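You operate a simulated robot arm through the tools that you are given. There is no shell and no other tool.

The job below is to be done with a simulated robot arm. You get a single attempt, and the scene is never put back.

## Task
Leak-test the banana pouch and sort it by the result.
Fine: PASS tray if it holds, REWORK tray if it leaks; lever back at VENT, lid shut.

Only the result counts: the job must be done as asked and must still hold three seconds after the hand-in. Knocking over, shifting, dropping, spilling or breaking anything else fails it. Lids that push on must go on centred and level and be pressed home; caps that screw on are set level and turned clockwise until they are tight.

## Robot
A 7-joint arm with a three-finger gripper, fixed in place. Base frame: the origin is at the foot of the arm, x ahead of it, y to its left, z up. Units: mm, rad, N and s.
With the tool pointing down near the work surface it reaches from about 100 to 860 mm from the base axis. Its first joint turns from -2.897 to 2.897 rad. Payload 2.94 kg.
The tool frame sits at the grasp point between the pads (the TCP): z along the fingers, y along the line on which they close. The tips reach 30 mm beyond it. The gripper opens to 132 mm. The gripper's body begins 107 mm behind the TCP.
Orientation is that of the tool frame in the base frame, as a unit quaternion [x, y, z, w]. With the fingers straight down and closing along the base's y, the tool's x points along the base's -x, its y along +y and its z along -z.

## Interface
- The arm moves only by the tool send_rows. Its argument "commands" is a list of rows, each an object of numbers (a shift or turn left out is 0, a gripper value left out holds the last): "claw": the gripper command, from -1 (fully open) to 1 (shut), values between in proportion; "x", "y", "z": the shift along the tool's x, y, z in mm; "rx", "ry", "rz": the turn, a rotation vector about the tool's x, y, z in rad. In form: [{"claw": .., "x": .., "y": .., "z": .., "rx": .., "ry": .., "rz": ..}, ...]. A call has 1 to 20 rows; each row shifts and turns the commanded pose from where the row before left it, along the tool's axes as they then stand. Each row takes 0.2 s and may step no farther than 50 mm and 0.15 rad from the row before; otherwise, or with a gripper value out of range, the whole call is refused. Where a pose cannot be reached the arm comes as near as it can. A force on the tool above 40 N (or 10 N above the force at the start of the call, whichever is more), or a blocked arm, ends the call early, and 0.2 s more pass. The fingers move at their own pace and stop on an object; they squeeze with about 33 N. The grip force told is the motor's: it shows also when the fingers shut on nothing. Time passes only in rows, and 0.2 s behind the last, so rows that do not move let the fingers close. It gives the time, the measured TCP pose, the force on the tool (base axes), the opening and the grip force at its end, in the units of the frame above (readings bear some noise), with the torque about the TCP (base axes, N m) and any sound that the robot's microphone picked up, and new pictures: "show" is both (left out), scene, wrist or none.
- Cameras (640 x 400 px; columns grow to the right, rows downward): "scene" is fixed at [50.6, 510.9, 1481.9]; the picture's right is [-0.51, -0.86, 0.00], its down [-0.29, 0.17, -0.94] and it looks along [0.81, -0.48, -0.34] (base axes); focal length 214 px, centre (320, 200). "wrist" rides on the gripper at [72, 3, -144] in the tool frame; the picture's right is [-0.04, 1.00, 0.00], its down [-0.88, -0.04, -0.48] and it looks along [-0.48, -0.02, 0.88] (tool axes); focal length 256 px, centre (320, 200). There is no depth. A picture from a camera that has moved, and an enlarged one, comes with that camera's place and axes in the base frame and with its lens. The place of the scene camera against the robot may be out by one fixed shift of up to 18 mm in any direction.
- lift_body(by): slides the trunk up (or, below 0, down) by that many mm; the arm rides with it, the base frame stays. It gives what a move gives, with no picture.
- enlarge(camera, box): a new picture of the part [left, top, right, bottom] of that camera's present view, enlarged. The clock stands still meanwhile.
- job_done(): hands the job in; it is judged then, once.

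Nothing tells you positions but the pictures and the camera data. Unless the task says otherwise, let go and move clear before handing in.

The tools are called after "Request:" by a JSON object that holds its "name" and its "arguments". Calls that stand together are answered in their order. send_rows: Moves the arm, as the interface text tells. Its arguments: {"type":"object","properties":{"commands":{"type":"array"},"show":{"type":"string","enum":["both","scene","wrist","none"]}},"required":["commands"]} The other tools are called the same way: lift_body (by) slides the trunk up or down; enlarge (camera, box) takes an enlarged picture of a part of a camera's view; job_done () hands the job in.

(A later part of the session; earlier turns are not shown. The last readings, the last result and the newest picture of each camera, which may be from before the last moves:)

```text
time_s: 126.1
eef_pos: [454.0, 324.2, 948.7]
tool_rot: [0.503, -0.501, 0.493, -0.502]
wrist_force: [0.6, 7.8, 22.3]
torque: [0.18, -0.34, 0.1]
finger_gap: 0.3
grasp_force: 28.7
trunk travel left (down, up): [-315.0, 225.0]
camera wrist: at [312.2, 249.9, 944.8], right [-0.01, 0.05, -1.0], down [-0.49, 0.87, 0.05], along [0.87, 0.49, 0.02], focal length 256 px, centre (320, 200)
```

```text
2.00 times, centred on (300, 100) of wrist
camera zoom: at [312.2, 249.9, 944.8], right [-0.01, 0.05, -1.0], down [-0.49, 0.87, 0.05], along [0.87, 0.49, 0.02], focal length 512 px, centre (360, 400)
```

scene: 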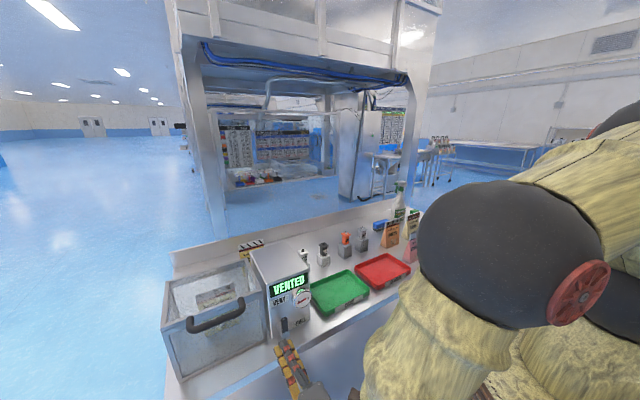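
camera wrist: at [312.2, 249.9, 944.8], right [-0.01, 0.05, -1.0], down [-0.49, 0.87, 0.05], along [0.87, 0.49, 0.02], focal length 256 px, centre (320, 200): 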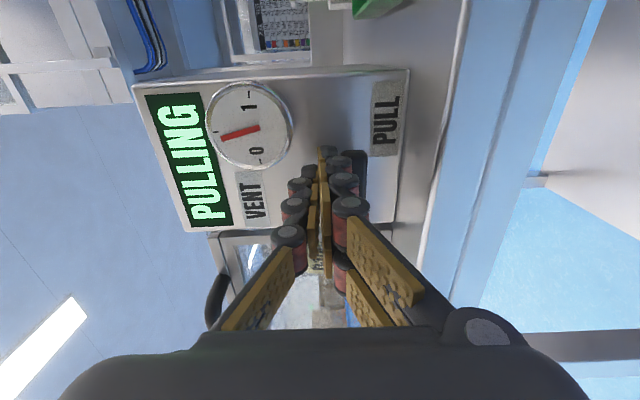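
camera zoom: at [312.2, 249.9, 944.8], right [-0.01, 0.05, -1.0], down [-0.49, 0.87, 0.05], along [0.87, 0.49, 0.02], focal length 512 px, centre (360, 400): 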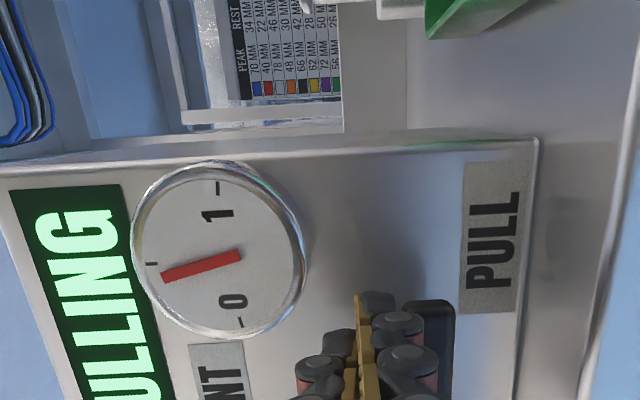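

The lever is at its PULL stop and the vacuum is rising. I'll ease off slightly and watch the display, gauge and pouch.

Request:
{"name": "send_rows", "arguments": {"commands": [{"y": -4}, {}, {}, {}], "show": "both"}}

Request:
{"name": "enlarge", "arguments": {"camera": "scene", "box": [150, 250, 330, 390]}}

Request:
{"name": "enlarge", "arguments": {"camera": "wrist", "box": [120, 50, 440, 250]}}

```text
time_s: 127.1
eef_pos: [454.9, 321.3, 947.0]
tool_rot: [0.505, -0.503, 0.494, -0.498]
wrist_force: [-3.7, 0.0, 4.1]
torque: [0.0, 0.03, 0.04]
finger_gap: 0.0
grasp_force: 29.0
trunk travel left (down, up): [-315.0, 225.0]
camera wrist: at [311.4, 246.9, 946.7], right [-0.02, 0.04, -1.0], down [-0.48, 0.87, 0.05], along [0.88, 0.48, 0.01], focal length 256 px, centre (320, 200)
```

scene: 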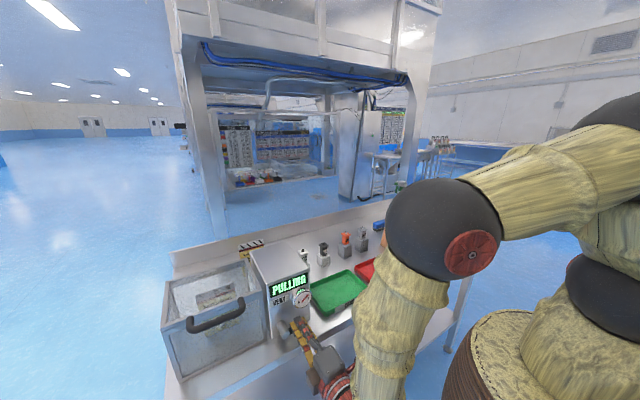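
wrist: 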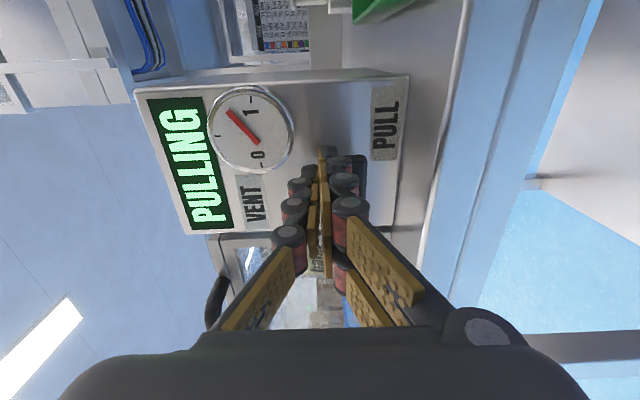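

```text
2.86 times, centred on (240, 320) of scene
camera zoom: at [50.6, 510.9, 1481.9], right [-0.51, -0.86, 0.0], down [-0.29, 0.17, -0.94], along [0.81, -0.48, -0.34], focal length 613 px, centre (549, -143)
```

zoom: 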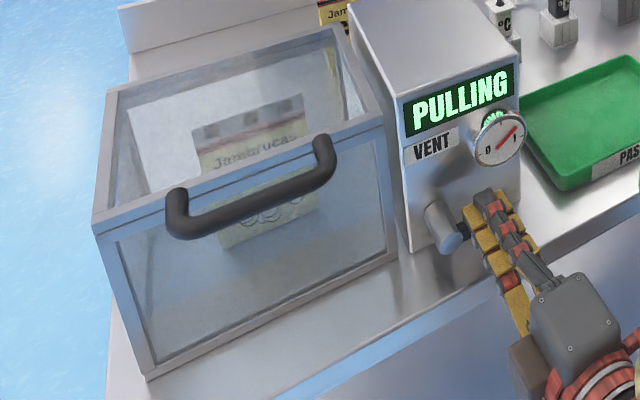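

```text
2.00 times, centred on (280, 150) of wrist
camera zoom: at [311.4, 246.9, 946.7], right [-0.02, 0.04, -1.0], down [-0.48, 0.87, 0.05], along [0.88, 0.48, 0.01], focal length 512 px, centre (400, 300)
```

zoom: 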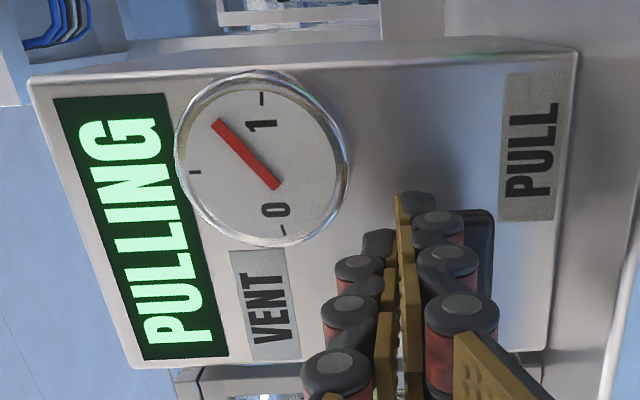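

The gauge is climbing. I'll keep watching the pouch for puffing, and the display.

Request:
{"name": "send_rows", "arguments": {"commands": [{}, {}, {}, {}, {}], "show": "scene"}}

Request:
{"name": "enlarge", "arguments": {"camera": "scene", "box": [160, 255, 260, 350]}}

Request:
{"name": "enlarge", "arguments": {"camera": "scene", "box": [240, 250, 330, 350]}}

```text
time_s: 128.3
eef_pos: [455.2, 322.1, 948.3]
tool_rot: [0.505, -0.503, 0.492, -0.5]
wrist_force: [0.2, 0.2, -0.5]
torque: [0.04, 0.01, 0.0]
finger_gap: 0.0
grasp_force: 28.4
trunk travel left (down, up): [-315.0, 225.0]
```

scene: 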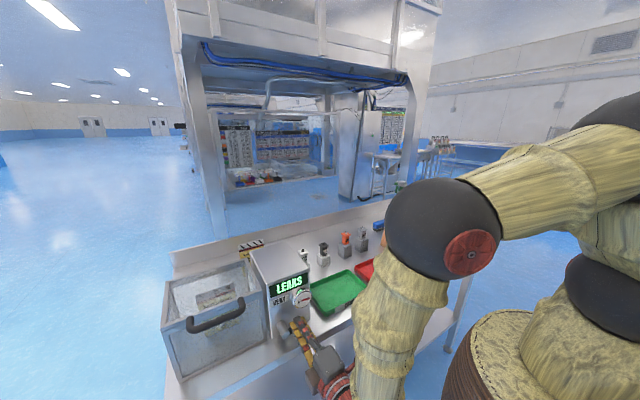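

```text
4.21 times, centred on (210, 302) of scene
camera zoom: at [50.6, 510.9, 1481.9], right [-0.51, -0.86, 0.0], down [-0.29, 0.17, -0.94], along [0.81, -0.48, -0.34], focal length 903 px, centre (783, -232)
```

zoom: 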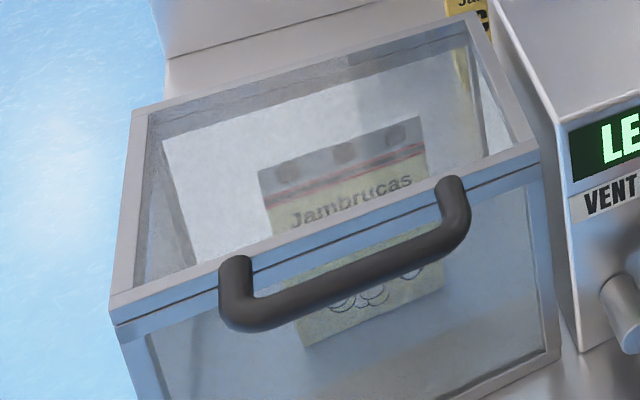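

```text
4.00 times, centred on (285, 300) of scene
camera zoom: at [50.6, 510.9, 1481.9], right [-0.51, -0.86, 0.0], down [-0.29, 0.17, -0.94], along [0.81, -0.48, -0.34], focal length 858 px, centre (460, -200)
```

zoom: 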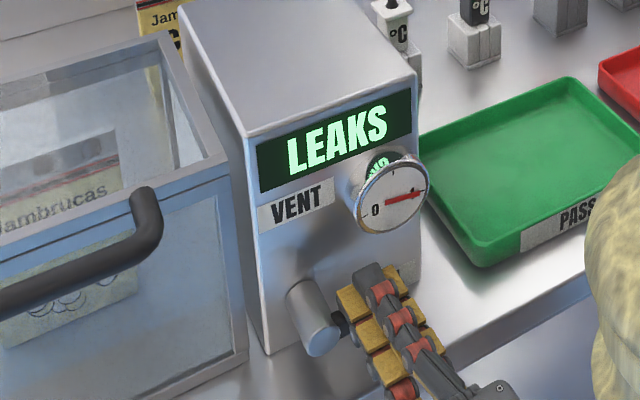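

The display reads "LEAKS" with the gauge near full vacuum. I'll wait a moment to confirm that it is stable.

Request:
{"name": "send_rows", "arguments": {"commands": [{}, {}, {}, {}, {}, {}, {}, {}, {}, {}], "show": "scene"}}

Request:
{"name": "enlarge", "arguments": {"camera": "scene", "box": [160, 250, 330, 350]}}

```text
time_s: 130.5
eef_pos: [455.4, 322.1, 948.9]
tool_rot: [0.505, -0.502, 0.493, -0.499]
wrist_force: [-0.5, -0.3, 0.3]
torque: [0.01, -0.02, 0.01]
finger_gap: 0.1
grasp_force: 28.7
trunk travel left (down, up): [-315.0, 225.0]
```

scene: 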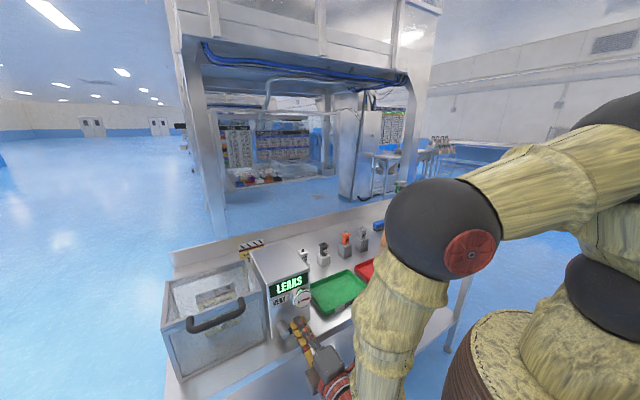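

```text
3.76 times, centred on (245, 300) of scene
camera zoom: at [50.6, 510.9, 1481.9], right [-0.51, -0.86, 0.0], down [-0.29, 0.17, -0.94], along [0.81, -0.48, -0.34], focal length 807 px, centre (602, -176)
```

zoom: 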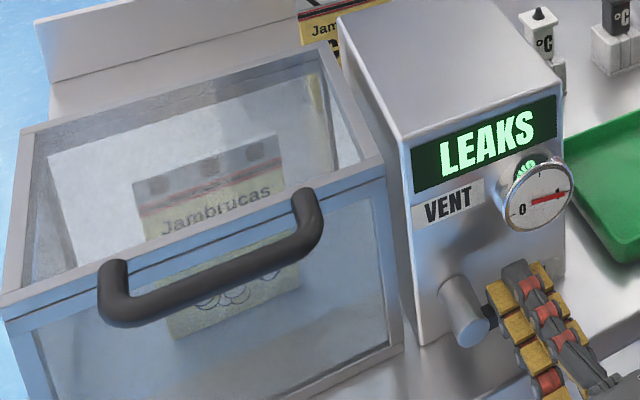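

"LEAKS" is stable, so this pouch goes to REWORK (red tray). Next I return the lever to VENT: I'll back away, open the fingers, and use the lower finger from underneath to lift the lever back up.

Request:
{"name": "send_rows", "arguments": {"commands": [{"y": -2}, {"z": -30}, {"z": -30}, {"claw": -1, "y": -24, "x": -2}, {}, {}, {}, {}], "show": "wrist"}}

Request:
{"name": "enlarge", "arguments": {"camera": "wrist", "box": [160, 20, 480, 220]}}

```text
time_s: 132.3
eef_pos: [394.1, 321.1, 975.9]
tool_rot: [0.505, -0.502, 0.493, -0.5]
wrist_force: [0.2, 0.3, 0.0]
torque: [-0.05, 0.01, 0.02]
finger_gap: 84.8
grasp_force: 0.0
trunk travel left (down, up): [-315.0, 225.0]
camera wrist: at [250.3, 248.5, 973.5], right [-0.02, 0.05, -1.0], down [-0.48, 0.87, 0.05], along [0.88, 0.48, 0.01], focal length 256 px, centre (320, 200)
```

wrist: 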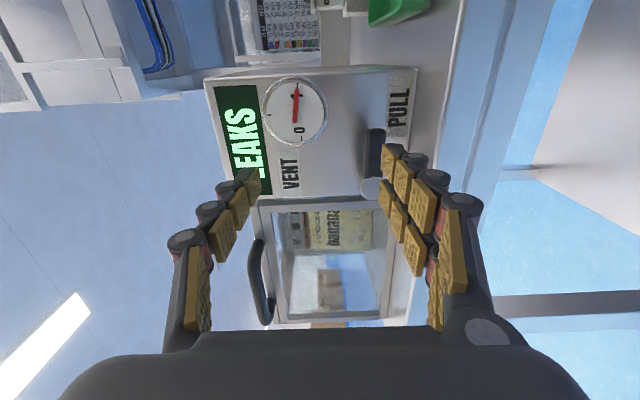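

```text
2.00 times, centred on (320, 120) of wrist
camera zoom: at [250.3, 248.5, 973.5], right [-0.02, 0.05, -1.0], down [-0.48, 0.87, 0.05], along [0.88, 0.48, 0.01], focal length 512 px, centre (320, 360)
```

zoom: 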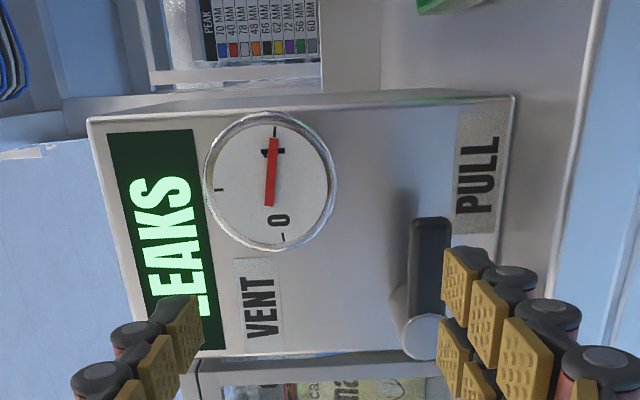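

Request:
{"name": "send_rows", "arguments": {"commands": [{}, {}, {}, {}], "show": "wrist"}}

Request:
{"name": "enlarge", "arguments": {"camera": "wrist", "box": [160, 20, 480, 220]}}

```text
time_s: 133.3
eef_pos: [393.1, 322.5, 976.4]
tool_rot: [0.506, -0.502, 0.493, -0.5]
wrist_force: [-0.1, -0.2, -0.1]
torque: [0.02, -0.03, 0.02]
finger_gap: 132.0
grasp_force: 0.0
trunk travel left (down, up): [-315.0, 225.0]
camera wrist: at [250.3, 248.4, 973.5], right [-0.02, 0.05, -1.0], down [-0.48, 0.87, 0.05], along [0.88, 0.48, 0.01], focal length 256 px, centre (320, 200)
```

wrist: 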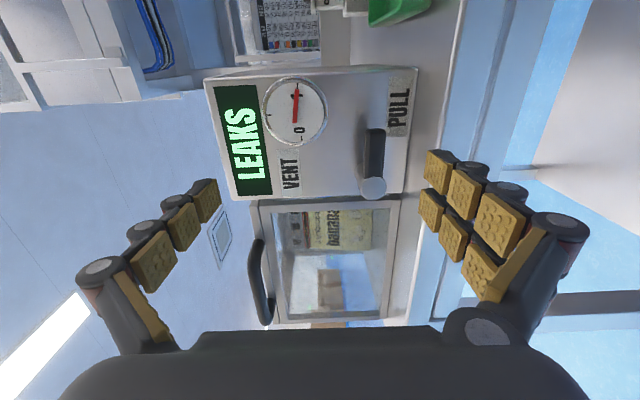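

```text
2.00 times, centred on (320, 120) of wrist
camera zoom: at [250.3, 248.4, 973.5], right [-0.02, 0.05, -1.0], down [-0.48, 0.87, 0.05], along [0.88, 0.48, 0.01], focal length 512 px, centre (320, 360)
```

zoom: 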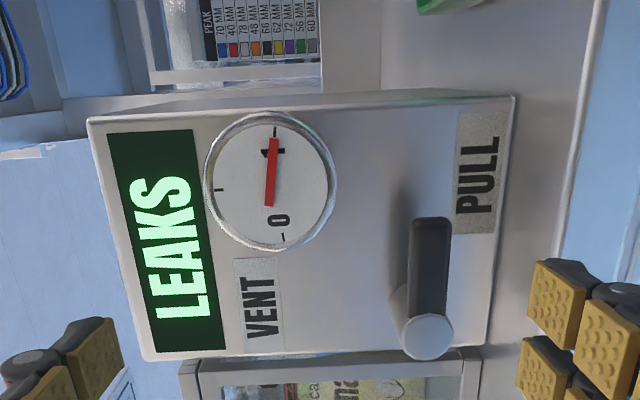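

The lever is horizontal at PULL with its underside at z≈915, and the lower finger's inner face is at z≈910. I'll slide forward beneath it.

Request:
{"name": "send_rows", "arguments": {"commands": [{"z": 20}, {"z": 20}, {"z": 20}, {}], "show": "wrist"}}

Request:
{"name": "enlarge", "arguments": {"camera": "wrist", "box": [160, 20, 480, 220]}}

Request:
{"name": "enlarge", "arguments": {"camera": "scene", "box": [230, 260, 340, 390]}}

```text
time_s: 134.3
eef_pos: [454.3, 323.3, 974.3]
tool_rot: [0.506, -0.503, 0.492, -0.499]
wrist_force: [-0.4, -0.2, 0.7]
torque: [0.01, 0.0, 0.02]
finger_gap: 132.0
grasp_force: 0.0
trunk travel left (down, up): [-315.0, 225.0]
camera wrist: at [311.6, 249.4, 973.2], right [-0.02, 0.05, -1.0], down [-0.48, 0.87, 0.05], along [0.87, 0.48, 0.01], focal length 256 px, centre (320, 200)
```

wrist: 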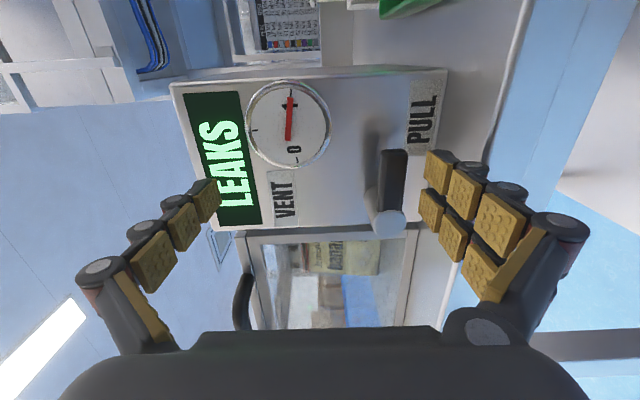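

```text
2.00 times, centred on (320, 120) of wrist
camera zoom: at [311.6, 249.4, 973.2], right [-0.02, 0.05, -1.0], down [-0.48, 0.87, 0.05], along [0.87, 0.48, 0.01], focal length 512 px, centre (320, 360)
```

zoom: 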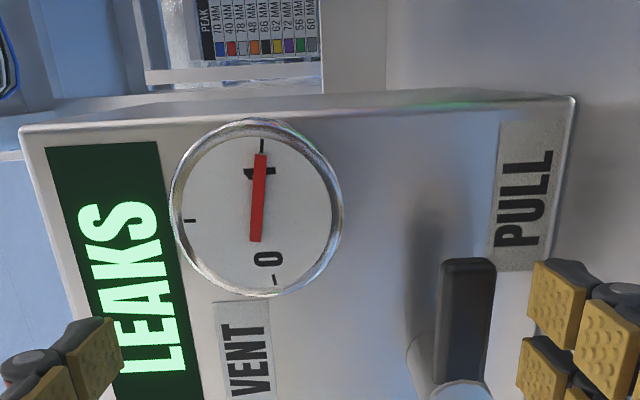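

```text
3.08 times, centred on (285, 325) of scene
camera zoom: at [50.6, 510.9, 1481.9], right [-0.51, -0.86, 0.0], down [-0.29, 0.17, -0.94], along [0.81, -0.48, -0.34], focal length 660 px, centre (428, -185)
```

zoom: 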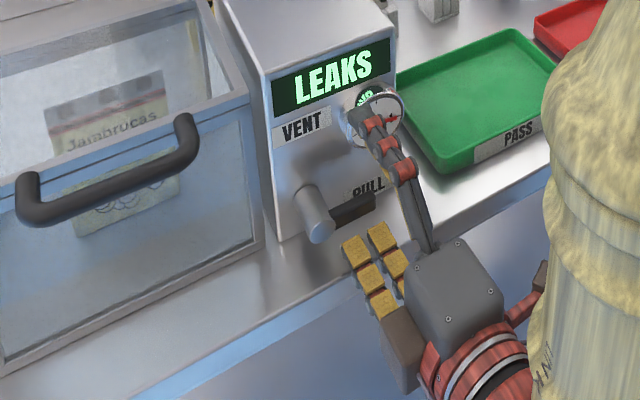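

Request:
{"name": "send_rows", "arguments": {"commands": [{"y": -6}, {"y": -6, "x": 2}, {"y": -6, "x": 2}, {}], "show": "wrist"}}

Request:
{"name": "enlarge", "arguments": {"camera": "scene", "box": [230, 260, 340, 390]}}

```text
time_s: 135.3
eef_pos: [455.0, 319.7, 992.5]
tool_rot: [0.505, -0.502, 0.493, -0.5]
wrist_force: [-0.1, 0.4, 0.3]
torque: [0.0, 0.01, 0.01]
finger_gap: 131.7
grasp_force: 0.0
trunk travel left (down, up): [-315.0, 225.0]
camera wrist: at [312.6, 245.1, 991.7], right [-0.02, 0.05, -1.0], down [-0.48, 0.87, 0.05], along [0.88, 0.48, 0.01], focal length 256 px, centre (320, 200)
```

wrist: 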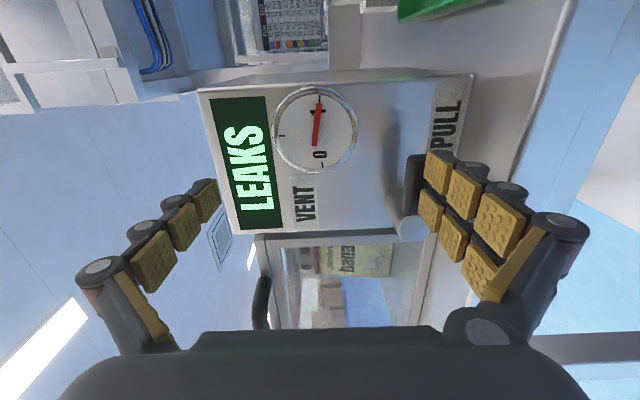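

```text
3.08 times, centred on (285, 325) of scene
camera zoom: at [50.6, 510.9, 1481.9], right [-0.51, -0.86, 0.0], down [-0.29, 0.17, -0.94], along [0.81, -0.48, -0.34], focal length 660 px, centre (428, -185)
```

zoom: 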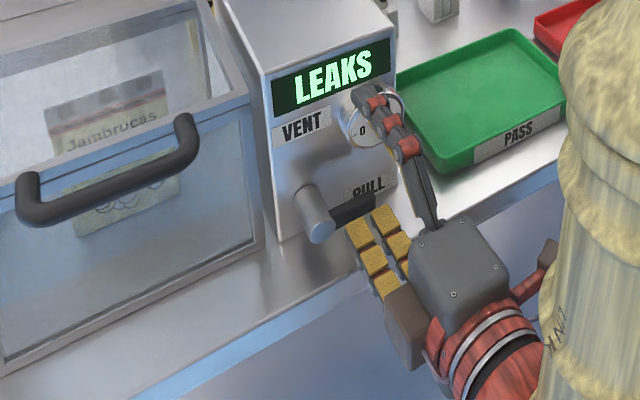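

With the fingers open the tips sit further back, so the finger passed in front of the lever. I'll drop back down and go deeper in small steps.

Request:
{"name": "send_rows", "arguments": {"commands": [{"z": -5}, {"y": 10}, {"y": 10}, {"x": -3}, {"z": 10}, {"z": 6}, {"z": 5}, {}], "show": "wrist"}}

Request:
{"name": "enlarge", "arguments": {"camera": "scene", "box": [230, 260, 340, 390]}}

```text
time_s: 137.1
eef_pos: [471.3, 323.2, 971.7]
tool_rot: [0.506, -0.502, 0.492, -0.5]
wrist_force: [0.6, 0.5, -0.1]
torque: [-0.01, -0.01, -0.01]
finger_gap: 132.0
grasp_force: 0.0
trunk travel left (down, up): [-315.0, 225.0]
camera wrist: at [328.0, 249.2, 970.0], right [-0.02, 0.05, -1.0], down [-0.48, 0.87, 0.05], along [0.87, 0.48, 0.01], focal length 256 px, centre (320, 200)
```

wrist: 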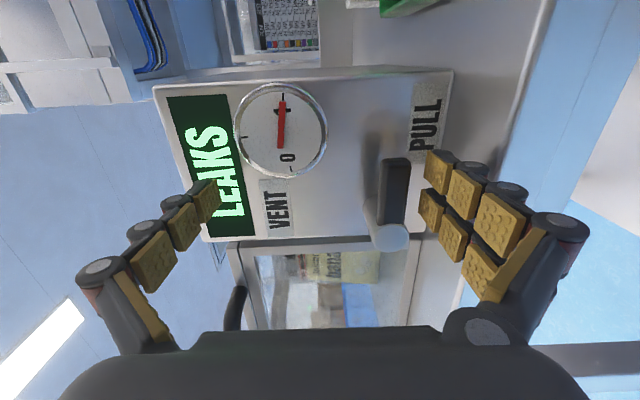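

```text
3.08 times, centred on (285, 325) of scene
camera zoom: at [50.6, 510.9, 1481.9], right [-0.51, -0.86, 0.0], down [-0.29, 0.17, -0.94], along [0.81, -0.48, -0.34], focal length 660 px, centre (428, -185)
```

zoom: 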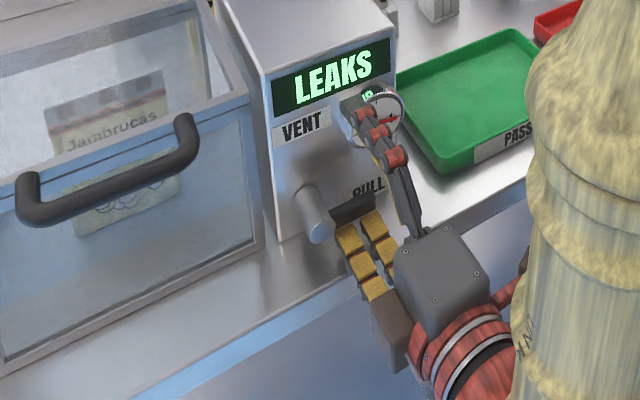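

When fully open the tips only reach about 5 mm past the TCP. I'll go about 9 mm deeper and then lift.

Request:
{"name": "send_rows", "arguments": {"commands": [{"z": 5}, {"z": 4}, {}, {"y": -4}, {"y": -5}, {}], "show": "wrist"}}

```text
time_s: 138.5
eef_pos: [481.1, 323.3, 980.7]
tool_rot: [0.506, -0.502, 0.492, -0.5]
wrist_force: [-0.3, -0.1, -0.4]
torque: [-0.03, -0.01, 0.0]
finger_gap: 131.8
grasp_force: 0.1
trunk travel left (down, up): [-315.0, 225.0]
camera wrist: at [336.8, 249.0, 979.4], right [-0.02, 0.05, -1.0], down [-0.48, 0.87, 0.05], along [0.88, 0.48, 0.01], focal length 256 px, centre (320, 200)
```

wrist: 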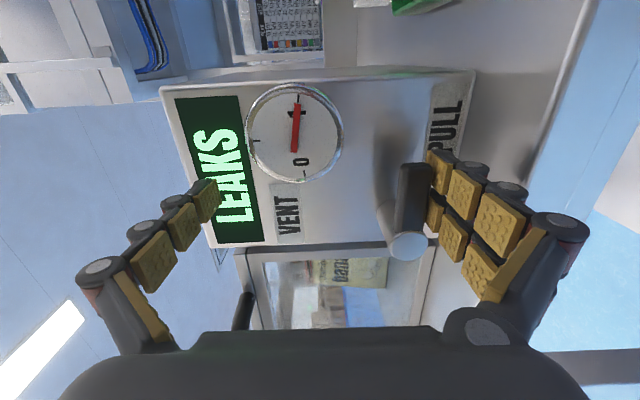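

The finger is now under the lever. Lifting it along the arc.

Request:
{"name": "send_rows", "arguments": {"commands": [{"y": -8, "x": 3}, {"y": -8, "x": 3}, {"y": -8}, {}], "show": "wrist"}}

```text
time_s: 139.5
eef_pos: [480.7, 316.7, 1005.3]
tool_rot: [0.505, -0.502, 0.493, -0.5]
wrist_force: [0.1, -1.9, -0.2]
torque: [-0.14, 0.0, 0.04]
finger_gap: 131.9
grasp_force: 0.1
trunk travel left (down, up): [-315.0, 225.0]
camera wrist: at [337.6, 243.1, 1002.9], right [-0.02, 0.05, -1.0], down [-0.48, 0.87, 0.05], along [0.88, 0.48, 0.01], focal length 256 px, centre (320, 200)
```

wrist: 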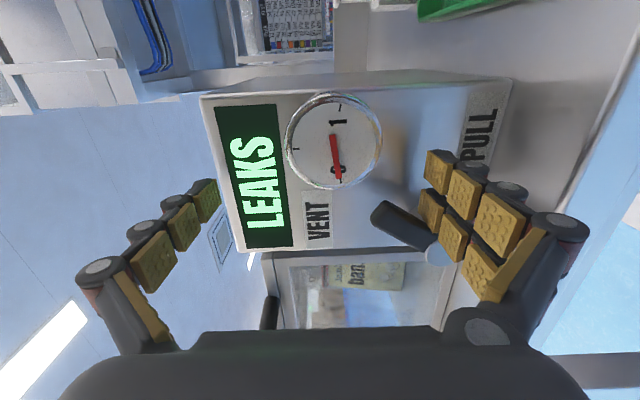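

The lever is rising and the gauge is falling to 0. I'll finish pushing it upright to VENT.

Request:
{"name": "send_rows", "arguments": {"commands": [{"y": -8, "x": -4}, {"y": -6, "x": -7}, {"y": -4, "x": -8}, {}], "show": "wrist"}}

Request:
{"name": "enlarge", "arguments": {"camera": "wrist", "box": [180, 60, 500, 260]}}

```text
time_s: 140.5
eef_pos: [481.1, 329.2, 1019.6]
tool_rot: [0.507, -0.504, 0.494, -0.495]
wrist_force: [7.3, -38.2, -9.7]
torque: [-3.01, -0.6, -0.14]
finger_gap: 132.3
grasp_force: 0.1
trunk travel left (down, up): [-315.0, 225.0]
camera wrist: at [337.0, 256.3, 1019.0], right [-0.02, 0.04, -1.0], down [-0.48, 0.88, 0.05], along [0.88, 0.48, 0.0], focal length 256 px, centre (320, 200)
```

wrist: 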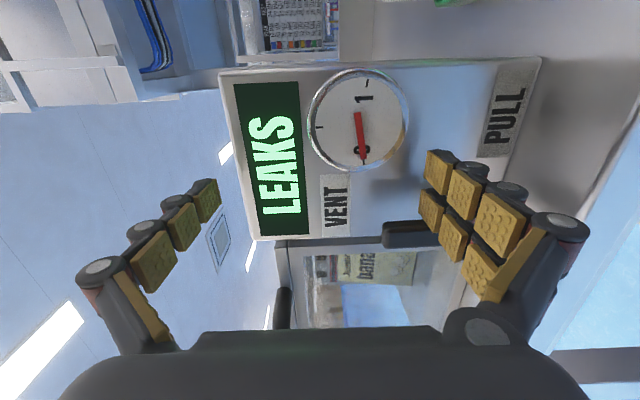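

```text
2.00 times, centred on (340, 160) of wrist
camera zoom: at [337.0, 256.3, 1019.0], right [-0.02, 0.04, -1.0], down [-0.48, 0.88, 0.05], along [0.88, 0.48, 0.0], focal length 512 px, centre (280, 280)
```

zoom: 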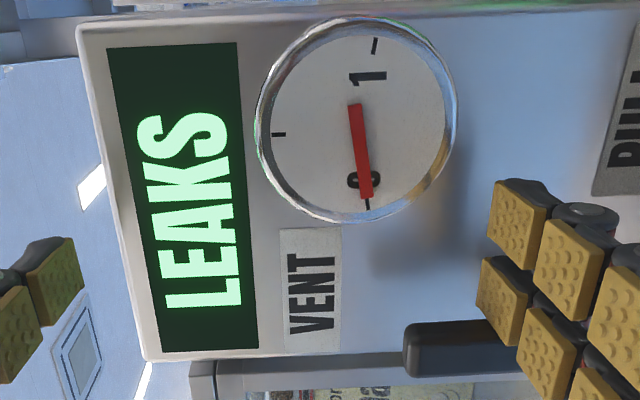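

The lever is at its VENT stop and the gauge reads 0. I'll ease off and check the display.

Request:
{"name": "send_rows", "arguments": {"commands": [{"x": 6}, {"x": 6}, {}, {"z": -25}, {"z": -30}, {"z": -30}, {}], "show": "both"}}

Request:
{"name": "enlarge", "arguments": {"camera": "wrist", "box": [180, 60, 500, 260]}}

```text
time_s: 142.1
eef_pos: [395.6, 322.8, 1025.6]
tool_rot: [0.505, -0.502, 0.492, -0.5]
wrist_force: [-0.2, -0.2, -0.5]
torque: [-0.01, -0.01, -0.02]
finger_gap: 131.9
grasp_force: 0.0
trunk travel left (down, up): [-315.0, 225.0]
camera wrist: at [252.3, 248.6, 1023.1], right [-0.02, 0.05, -1.0], down [-0.48, 0.87, 0.05], along [0.88, 0.48, 0.01], focal length 256 px, centre (320, 200)
```

scene: 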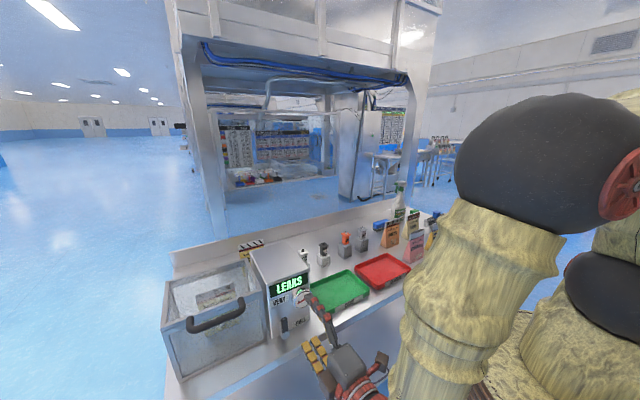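
wrist: 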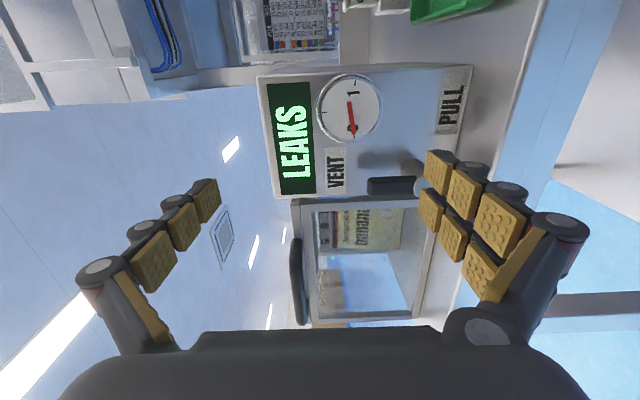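

```text
2.00 times, centred on (340, 160) of wrist
camera zoom: at [252.3, 248.6, 1023.1], right [-0.02, 0.05, -1.0], down [-0.48, 0.87, 0.05], along [0.88, 0.48, 0.01], focal length 512 px, centre (280, 280)
```

zoom: 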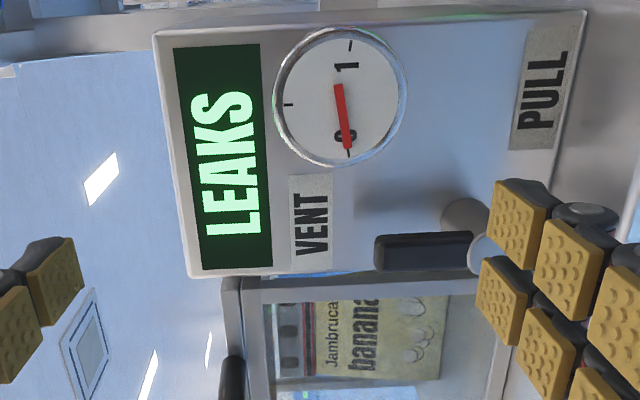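

The lever is at VENT and the gauge reads zero; the display holds the result. I'll go back to the lid handle to reopen the chamber, using the same trunk height as the successful closing.

Request:
{"name": "lift_body", "arguments": {"by": 85}}

Request:
{"name": "send_rows", "arguments": {"commands": [{"x": -45, "claw": 0.2}, {"x": -45}, {"x": -45}, {"x": -47}, {"y": 25}, {"y": 27}, {}], "show": "wrist"}}

```text
time_s: 143.3
eef_pos: [395.5, 322.0, 1108.3]
tool_rot: [0.506, -0.502, 0.493, -0.499]
wrist_force: [-0.7, 0.4, -0.3]
torque: [0.02, 0.0, -0.01]
finger_gap: 131.9
grasp_force: 0.0
trunk travel left (down, up): [-400.0, 140.0]
```

```text
time_s: 144.9
eef_pos: [393.6, 503.2, 1059.2]
tool_rot: [0.506, -0.502, 0.493, -0.5]
wrist_force: [0.3, 0.2, 0.6]
torque: [0.0, 0.02, -0.02]
finger_gap: 52.8
grasp_force: 0.1
trunk travel left (down, up): [-400.0, 140.0]
camera wrist: at [250.2, 429.8, 1057.6], right [-0.02, 0.05, -1.0], down [-0.48, 0.87, 0.05], along [0.88, 0.48, 0.01], focal length 256 px, centre (320, 200)
```

wrist: 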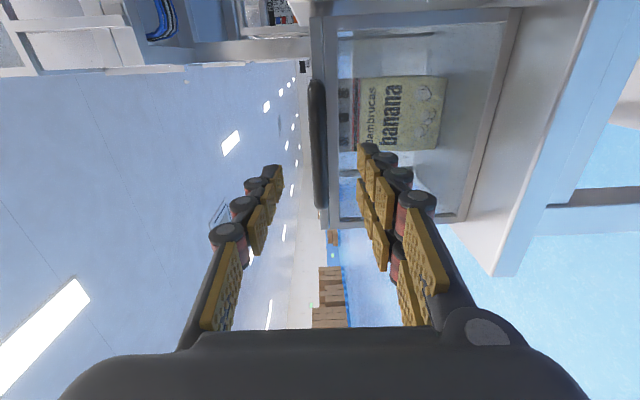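

It's lined up with the bar. Moving in and gripping.

Request:
{"name": "send_rows", "arguments": {"commands": [{"z": 25}, {"z": 25}, {"z": 23}, {}, {"claw": 1}, {}, {}, {}], "show": "wrist"}}

```text
time_s: 146.8
eef_pos: [467.4, 505.5, 1059.8]
tool_rot: [0.504, -0.502, 0.493, -0.5]
wrist_force: [4.5, -0.1, 15.8]
torque: [-0.29, -0.21, -0.29]
finger_gap: 15.0
grasp_force: 27.7
trunk travel left (down, up): [-400.0, 140.0]
camera wrist: at [323.6, 431.0, 1056.1], right [-0.01, 0.05, -1.0], down [-0.48, 0.87, 0.05], along [0.88, 0.48, 0.01], focal length 256 px, centre (320, 200)
```

wrist: 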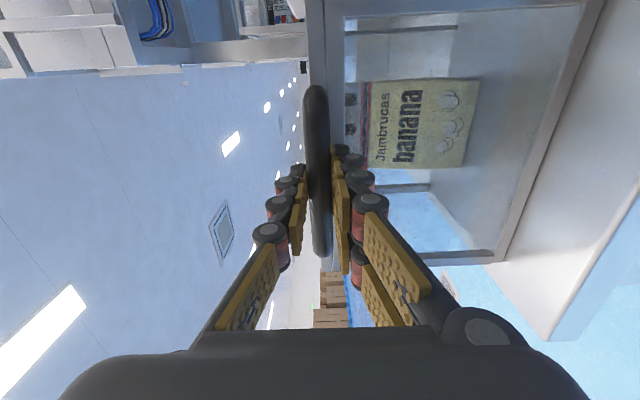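

Gripped. Opening the lid along the reverse arc, in stages.

Request:
{"name": "send_rows", "arguments": {"commands": [{"claw": 1, "y": -12.26, "z": 0.35, "rx": -0.0393}, {"y": -12.25, "z": 0.6, "rx": -0.0393}, {"y": -12.24, "z": 0.84, "rx": -0.0393}, {"y": -12.22, "z": 1.08, "rx": -0.0393}, {"y": -12.19, "z": 1.33, "rx": -0.0393}, {"y": -12.17, "z": 1.56, "rx": -0.0393}, {"y": -12.13, "z": 1.8, "rx": -0.0393}, {}], "show": "none"}}

Request:
{"name": "send_rows", "arguments": {"commands": [{"y": -12.09, "z": 2.04, "rx": -0.0393}, {"y": -12.05, "z": 2.28, "rx": -0.0393}, {"y": -12.0, "z": 2.52, "rx": -0.0393}, {"y": -11.94, "z": 2.76, "rx": -0.0393}, {"y": -11.88, "z": 2.98, "rx": -0.0393}, {"y": -11.82, "z": 3.22, "rx": -0.0393}, {"y": -11.75, "z": 3.46, "rx": -0.0393}, {}], "show": "scene"}}

```text
time_s: 148.6
eef_pos: [484.4, 504.7, 1141.3]
tool_rot: [0.569, -0.564, 0.419, -0.426]
wrist_force: [-2.6, -1.9, 1.4]
torque: [-0.05, -0.05, -0.02]
finger_gap: 14.7
grasp_force: 40.9
trunk travel left (down, up): [-400.0, 140.0]
```

```text
time_s: 150.3
eef_pos: [536.8, 505.3, 1211.2]
tool_rot: [0.621, -0.617, 0.338, -0.345]
wrist_force: [-5.6, -4.4, 7.0]
torque: [-0.05, -0.14, -0.24]
finger_gap: 14.8
grasp_force: 40.8
trunk travel left (down, up): [-400.0, 140.0]
```

scene: 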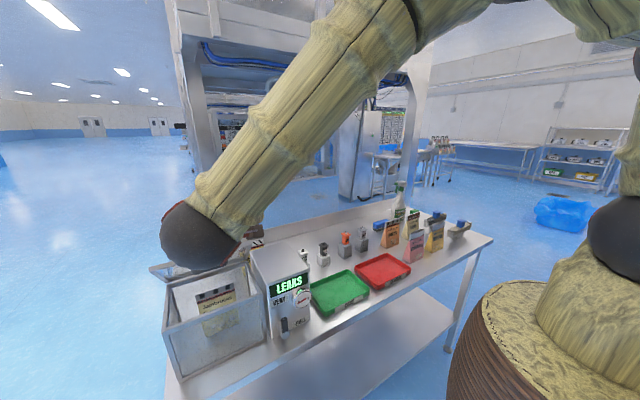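

Request:
{"name": "send_rows", "arguments": {"commands": [{"y": -11.67, "z": 3.5, "rx": -0.0393}, {"y": -11.6, "z": 3.8, "rx": -0.0393}, {"y": -11.51, "z": 4.16, "rx": -0.0393}, {"y": -11.42, "z": 4.38, "rx": -0.0393}, {"y": -11.33, "z": 4.59, "rx": -0.0393}, {"y": -11.24, "z": 4.82, "rx": -0.0393}, {"y": -11.13, "z": 5.04, "rx": -0.0393}, {}], "show": "none"}}

Request:
{"name": "send_rows", "arguments": {"commands": [{"y": -11.02, "z": 5.0, "rx": -0.0393}, {"y": -10.91, "z": 5.3, "rx": -0.0393}, {"y": -10.79, "z": 5.7, "rx": -0.0393}, {"y": -10.68, "z": 5.9, "rx": -0.0393}, {"y": -10.56, "z": 6.1, "rx": -0.0393}, {"y": -10.43, "z": 6.32, "rx": -0.0393}, {}], "show": "scene"}}

```text
time_s: 152.2
eef_pos: [606.4, 506.4, 1254.4]
tool_rot: [0.662, -0.657, 0.25, -0.258]
wrist_force: [-6.9, -10.0, 22.8]
torque: [0.05, -0.17, -0.36]
finger_gap: 14.5
grasp_force: 40.6
trunk travel left (down, up): [-400.0, 140.0]
```

```text
time_s: 153.8
eef_pos: [681.9, 506.2, 1261.3]
tool_rot: [0.688, -0.683, 0.171, -0.175]
wrist_force: [-0.7, -0.5, 8.9]
torque: [1.02, 0.01, -0.19]
finger_gap: 14.3
grasp_force: 39.4
trunk travel left (down, up): [-400.0, 140.0]
```

scene: 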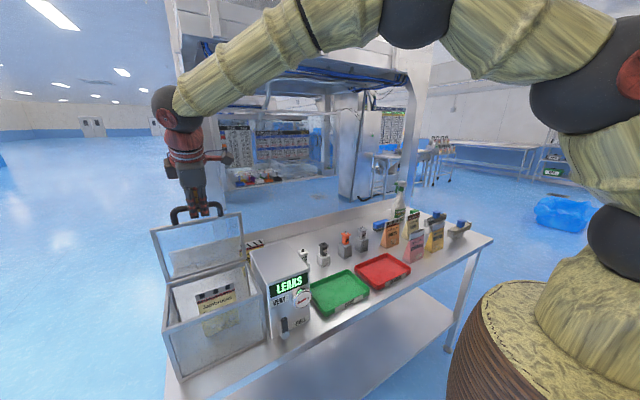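

The lid is just past vertical. I'll push a little further and then release carefully to let it settle on its stop.

Request:
{"name": "send_rows", "arguments": {"commands": [{"y": -8, "z": 3}, {"y": -8, "z": 4}, {}, {"claw": 0.5}, {}, {}, {}], "show": "wrist"}}

Request:
{"name": "send_rows", "arguments": {"commands": [{"claw": -0.4}, {}, {}, {}, {}], "show": "wrist"}}

```text
time_s: 155.3
eef_pos: [698.6, 507.5, 1264.1]
tool_rot: [0.689, -0.682, 0.172, -0.176]
wrist_force: [0.3, 0.3, -0.3]
torque: [-0.01, -0.01, 0.01]
finger_gap: 32.8
grasp_force: 0.1
trunk travel left (down, up): [-400.0, 140.0]
camera wrist: at [628.6, 434.1, 1387.6], right [-0.88, 0.04, -0.47], down [-0.2, 0.88, 0.44], along [0.43, 0.48, -0.76], focal length 256 px, centre (320, 200)
```

wrist: 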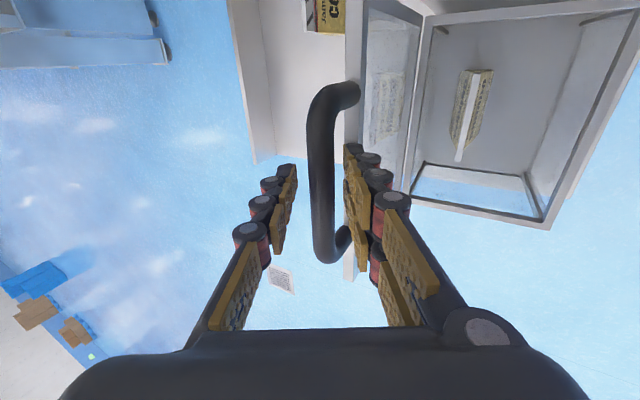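

```text
time_s: 156.6
eef_pos: [698.8, 507.5, 1264.1]
tool_rot: [0.689, -0.682, 0.172, -0.175]
wrist_force: [0.1, -0.3, 0.0]
torque: [0.01, -0.03, 0.02]
finger_gap: 92.3
grasp_force: 0.0
trunk travel left (down, up): [-400.0, 140.0]
camera wrist: at [628.7, 434.0, 1387.6], right [-0.88, 0.04, -0.47], down [-0.2, 0.88, 0.44], along [0.43, 0.48, -0.76], focal length 256 px, centre (320, 200)
```

wrist: 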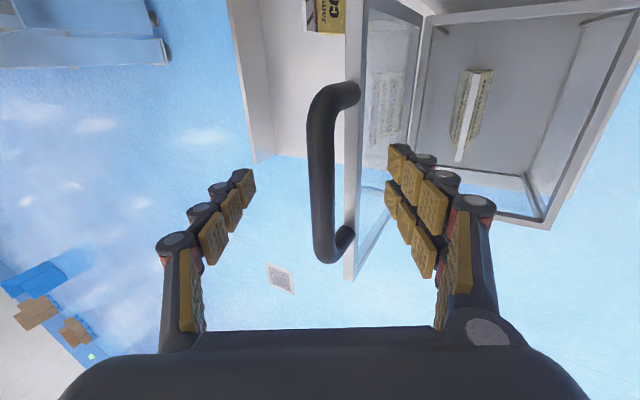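

The lid rests open on its stop. Backing out, unrolling, and returning to the pouch-gripping orientation.

Request:
{"name": "send_rows", "arguments": {"commands": [{"z": -18}, {"z": -18}, {"z": -18}, {"y": 40, "z": -22}, {"y": 40, "z": -22}, {"y": 40, "z": -22}, {"y": 40, "z": -22}, {"y": 19, "z": 35}, {"y": 19, "z": 35}, {}], "show": "scene"}}

Request:
{"name": "send_rows", "arguments": {"commands": [{"rz": 0.143, "claw": -0.8}, {"rz": 0.143}, {"rz": 0.143}, {"rz": 0.143}, {"rz": 0.143}, {"rz": 0.143}, {"rz": 0.143}, {"rz": 0.143}, {"rz": 0.143}, {"rz": 0.143}, {"rz": 0.141}, {}], "show": "both"}}

```text
time_s: 158.8
eef_pos: [490.4, 504.7, 1233.9]
tool_rot: [0.689, -0.682, 0.172, -0.176]
wrist_force: [0.1, 1.0, 0.0]
torque: [-0.02, 0.01, -0.01]
finger_gap: 92.3
grasp_force: 0.1
trunk travel left (down, up): [-400.0, 140.0]
```

scene: 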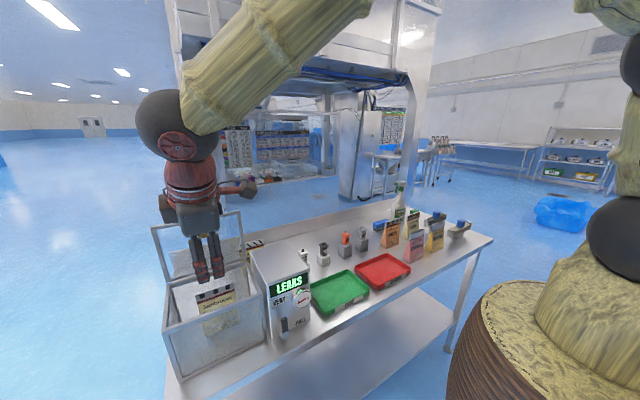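

```text
time_s: 161.3
eef_pos: [488.6, 505.2, 1231.3]
tool_rot: [-0.003, 0.969, 0.003, 0.246]
wrist_force: [-0.3, 0.1, 1.5]
torque: [-0.01, 0.0, 0.01]
finger_gap: 118.7
grasp_force: 0.1
trunk travel left (down, up): [-400.0, 140.0]
camera wrist: at [357.2, 506.7, 1323.9], right [0.03, 1.0, 0.02], down [0.55, -0.04, 0.84], along [0.84, -0.01, -0.55], focal length 256 px, centre (320, 200)
```

scene: 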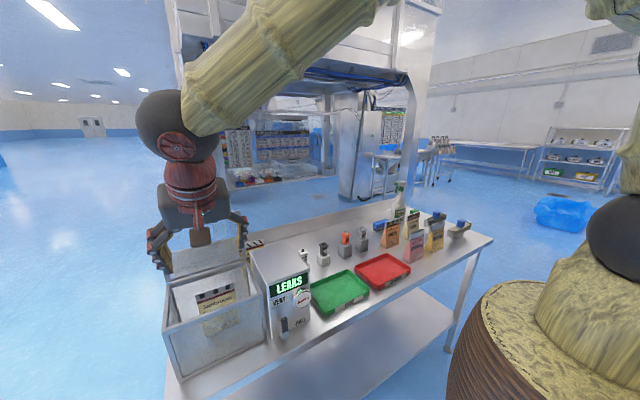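
wrist: 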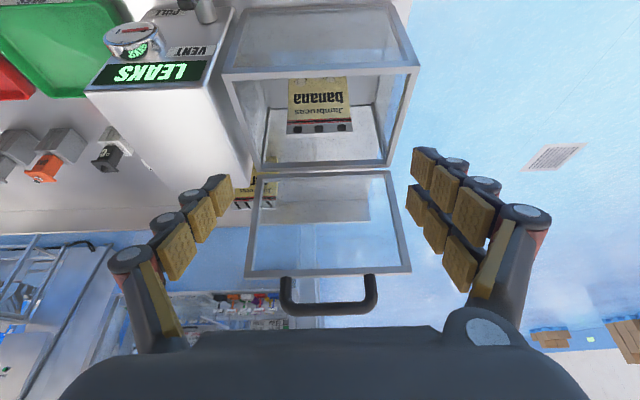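

The pouch top is at about (624, 506, 1027), standing as I left it. I'll move above it and descend with the fingers on both sides.

Request:
{"name": "send_rows", "arguments": {"commands": [{"x": -38.5, "z": 21}, {"x": -38.5, "z": 21}, {"x": -38.5, "z": 21}, {}], "show": "none"}}

Request:
{"name": "lift_body", "arguments": {"by": -130}}

Request:
{"name": "send_rows", "arguments": {"commands": [{}], "show": "wrist"}}

```text
time_s: 162.3
eef_pos: [620.2, 507.0, 1233.0]
tool_rot: [-0.005, 0.97, 0.003, 0.245]
wrist_force: [0.4, 0.5, 0.0]
torque: [0.02, -0.01, -0.01]
finger_gap: 119.2
grasp_force: 0.2
trunk travel left (down, up): [-400.0, 140.0]
```

```text
time_s: 163.9
eef_pos: [621.1, 506.2, 1101.2]
tool_rot: [-0.005, 0.969, 0.004, 0.246]
wrist_force: [0.5, 0.4, 1.3]
torque: [0.0, 0.03, -0.02]
finger_gap: 118.8
grasp_force: 0.1
trunk travel left (down, up): [-270.0, 270.0]
```

```text
time_s: 164.3
eef_pos: [621.3, 506.7, 1102.5]
tool_rot: [-0.005, 0.97, 0.003, 0.244]
wrist_force: [0.0, -0.4, -0.9]
torque: [-0.02, 0.0, 0.03]
finger_gap: 118.7
grasp_force: 0.0
trunk travel left (down, up): [-270.0, 270.0]
camera wrist: at [489.5, 507.7, 1193.6], right [0.03, 1.0, 0.02], down [0.55, -0.04, 0.84], along [0.84, -0.01, -0.55], focal length 256 px, centre (320, 200)
```

wrist: 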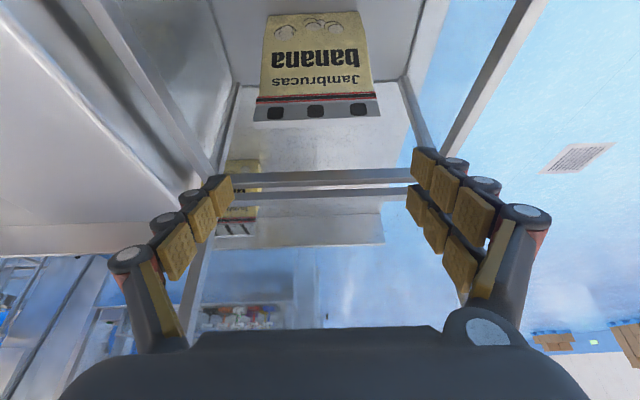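

The pouch is about 4 mm toward −y of the fingers' centre, so I'll correct that and continue down.

Request:
{"name": "send_rows", "arguments": {"commands": [{"y": -4}, {}], "show": "none"}}

Request:
{"name": "lift_body", "arguments": {"by": -70}}

Request:
{"name": "send_rows", "arguments": {"commands": [{}], "show": "both"}}

```text
time_s: 164.9
eef_pos: [621.6, 501.8, 1101.9]
tool_rot: [-0.004, 0.969, 0.002, 0.246]
wrist_force: [0.0, 0.5, 0.3]
torque: [0.02, 0.0, 0.0]
finger_gap: 118.8
grasp_force: 0.0
trunk travel left (down, up): [-270.0, 270.0]
```

```text
time_s: 166.0
eef_pos: [621.5, 502.6, 1032.4]
tool_rot: [-0.004, 0.97, 0.003, 0.245]
wrist_force: [1.1, -0.5, -0.1]
torque: [0.0, -0.01, -0.02]
finger_gap: 118.7
grasp_force: 0.0
trunk travel left (down, up): [-200.0, 340.0]
```

```text
time_s: 166.4
eef_pos: [621.4, 502.4, 1032.9]
tool_rot: [-0.005, 0.97, 0.003, 0.245]
wrist_force: [0.0, 0.3, -0.4]
torque: [-0.01, -0.01, -0.01]
finger_gap: 118.8
grasp_force: 0.1
trunk travel left (down, up): [-200.0, 340.0]
camera wrist: at [489.4, 503.3, 1123.7], right [0.03, 1.0, 0.02], down [0.55, -0.03, 0.84], along [0.84, -0.01, -0.55], focal length 256 px, centre (320, 200)
```

scene: 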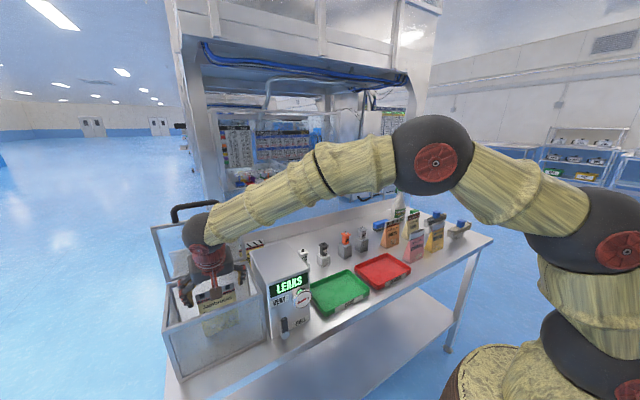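
wrist: 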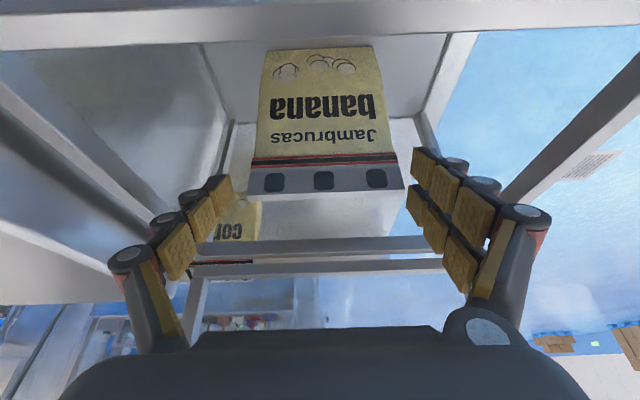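

Request:
{"name": "lift_body", "arguments": {"by": -55}}

Request:
{"name": "send_rows", "arguments": {"commands": [{"y": 1.5, "x": 1.9, "z": 3.5}, {"x": 1.9, "z": 3.5}, {}], "show": "wrist"}}

```text
time_s: 167.4
eef_pos: [622.2, 502.3, 977.6]
tool_rot: [-0.005, 0.969, 0.003, 0.245]
wrist_force: [0.1, 0.3, 0.8]
torque: [-0.02, -0.02, 0.0]
finger_gap: 118.8
grasp_force: 0.1
trunk travel left (down, up): [-145.0, 395.0]
```

```text
time_s: 168.2
eef_pos: [620.6, 504.8, 969.8]
tool_rot: [-0.005, 0.97, 0.003, 0.245]
wrist_force: [0.6, -0.1, 0.4]
torque: [-0.02, -0.02, -0.01]
finger_gap: 118.6
grasp_force: 0.1
trunk travel left (down, up): [-145.0, 395.0]
camera wrist: at [489.0, 505.1, 1060.9], right [0.03, 1.0, 0.02], down [0.55, -0.04, 0.84], along [0.84, -0.01, -0.55], focal length 256 px, centre (320, 200)
```

wrist: 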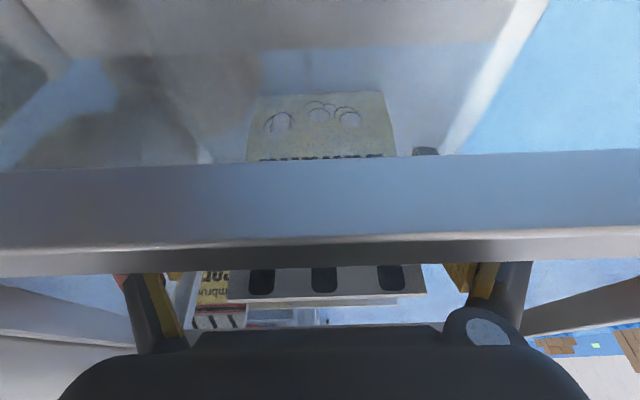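

Both fingers straddle the pouch. Closing on it.

Request:
{"name": "send_rows", "arguments": {"commands": [{"claw": -0.38}, {}, {}, {"claw": -0.2}, {}], "show": "none"}}

Request:
{"name": "lift_body", "arguments": {"by": 30}}

Request:
{"name": "send_rows", "arguments": {"commands": [{}], "show": "wrist"}}

```text
time_s: 169.4
eef_pos: [622.0, 503.1, 969.3]
tool_rot: [-0.005, 0.969, 0.003, 0.246]
wrist_force: [0.0, -0.5, 1.3]
torque: [-0.09, 0.05, -0.02]
finger_gap: 98.6
grasp_force: 32.4
trunk travel left (down, up): [-145.0, 395.0]
```

```text
time_s: 170.1
eef_pos: [620.8, 503.4, 998.9]
tool_rot: [-0.005, 0.97, 0.003, 0.244]
wrist_force: [-1.2, 0.5, -0.7]
torque: [0.03, -0.02, -0.01]
finger_gap: 99.0
grasp_force: 33.3
trunk travel left (down, up): [-175.0, 365.0]
```

```text
time_s: 170.5
eef_pos: [621.0, 504.7, 999.6]
tool_rot: [-0.005, 0.969, 0.002, 0.246]
wrist_force: [-0.8, 0.1, 0.0]
torque: [-0.01, 0.0, 0.02]
finger_gap: 98.6
grasp_force: 32.7
trunk travel left (down, up): [-175.0, 365.0]
camera wrist: at [489.1, 505.1, 1090.9], right [0.03, 1.0, 0.02], down [0.55, -0.03, 0.84], along [0.84, -0.01, -0.55], focal length 256 px, centre (320, 200)
```

wrist: 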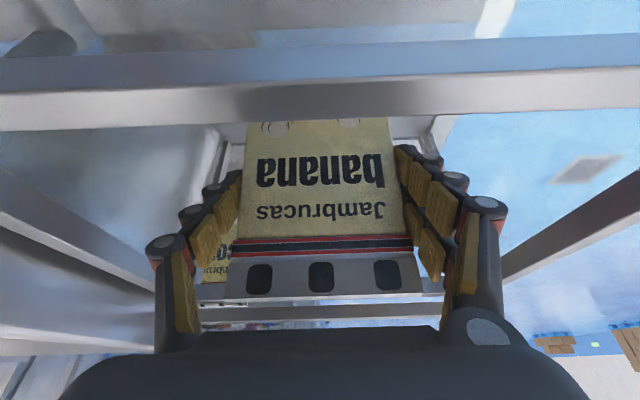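

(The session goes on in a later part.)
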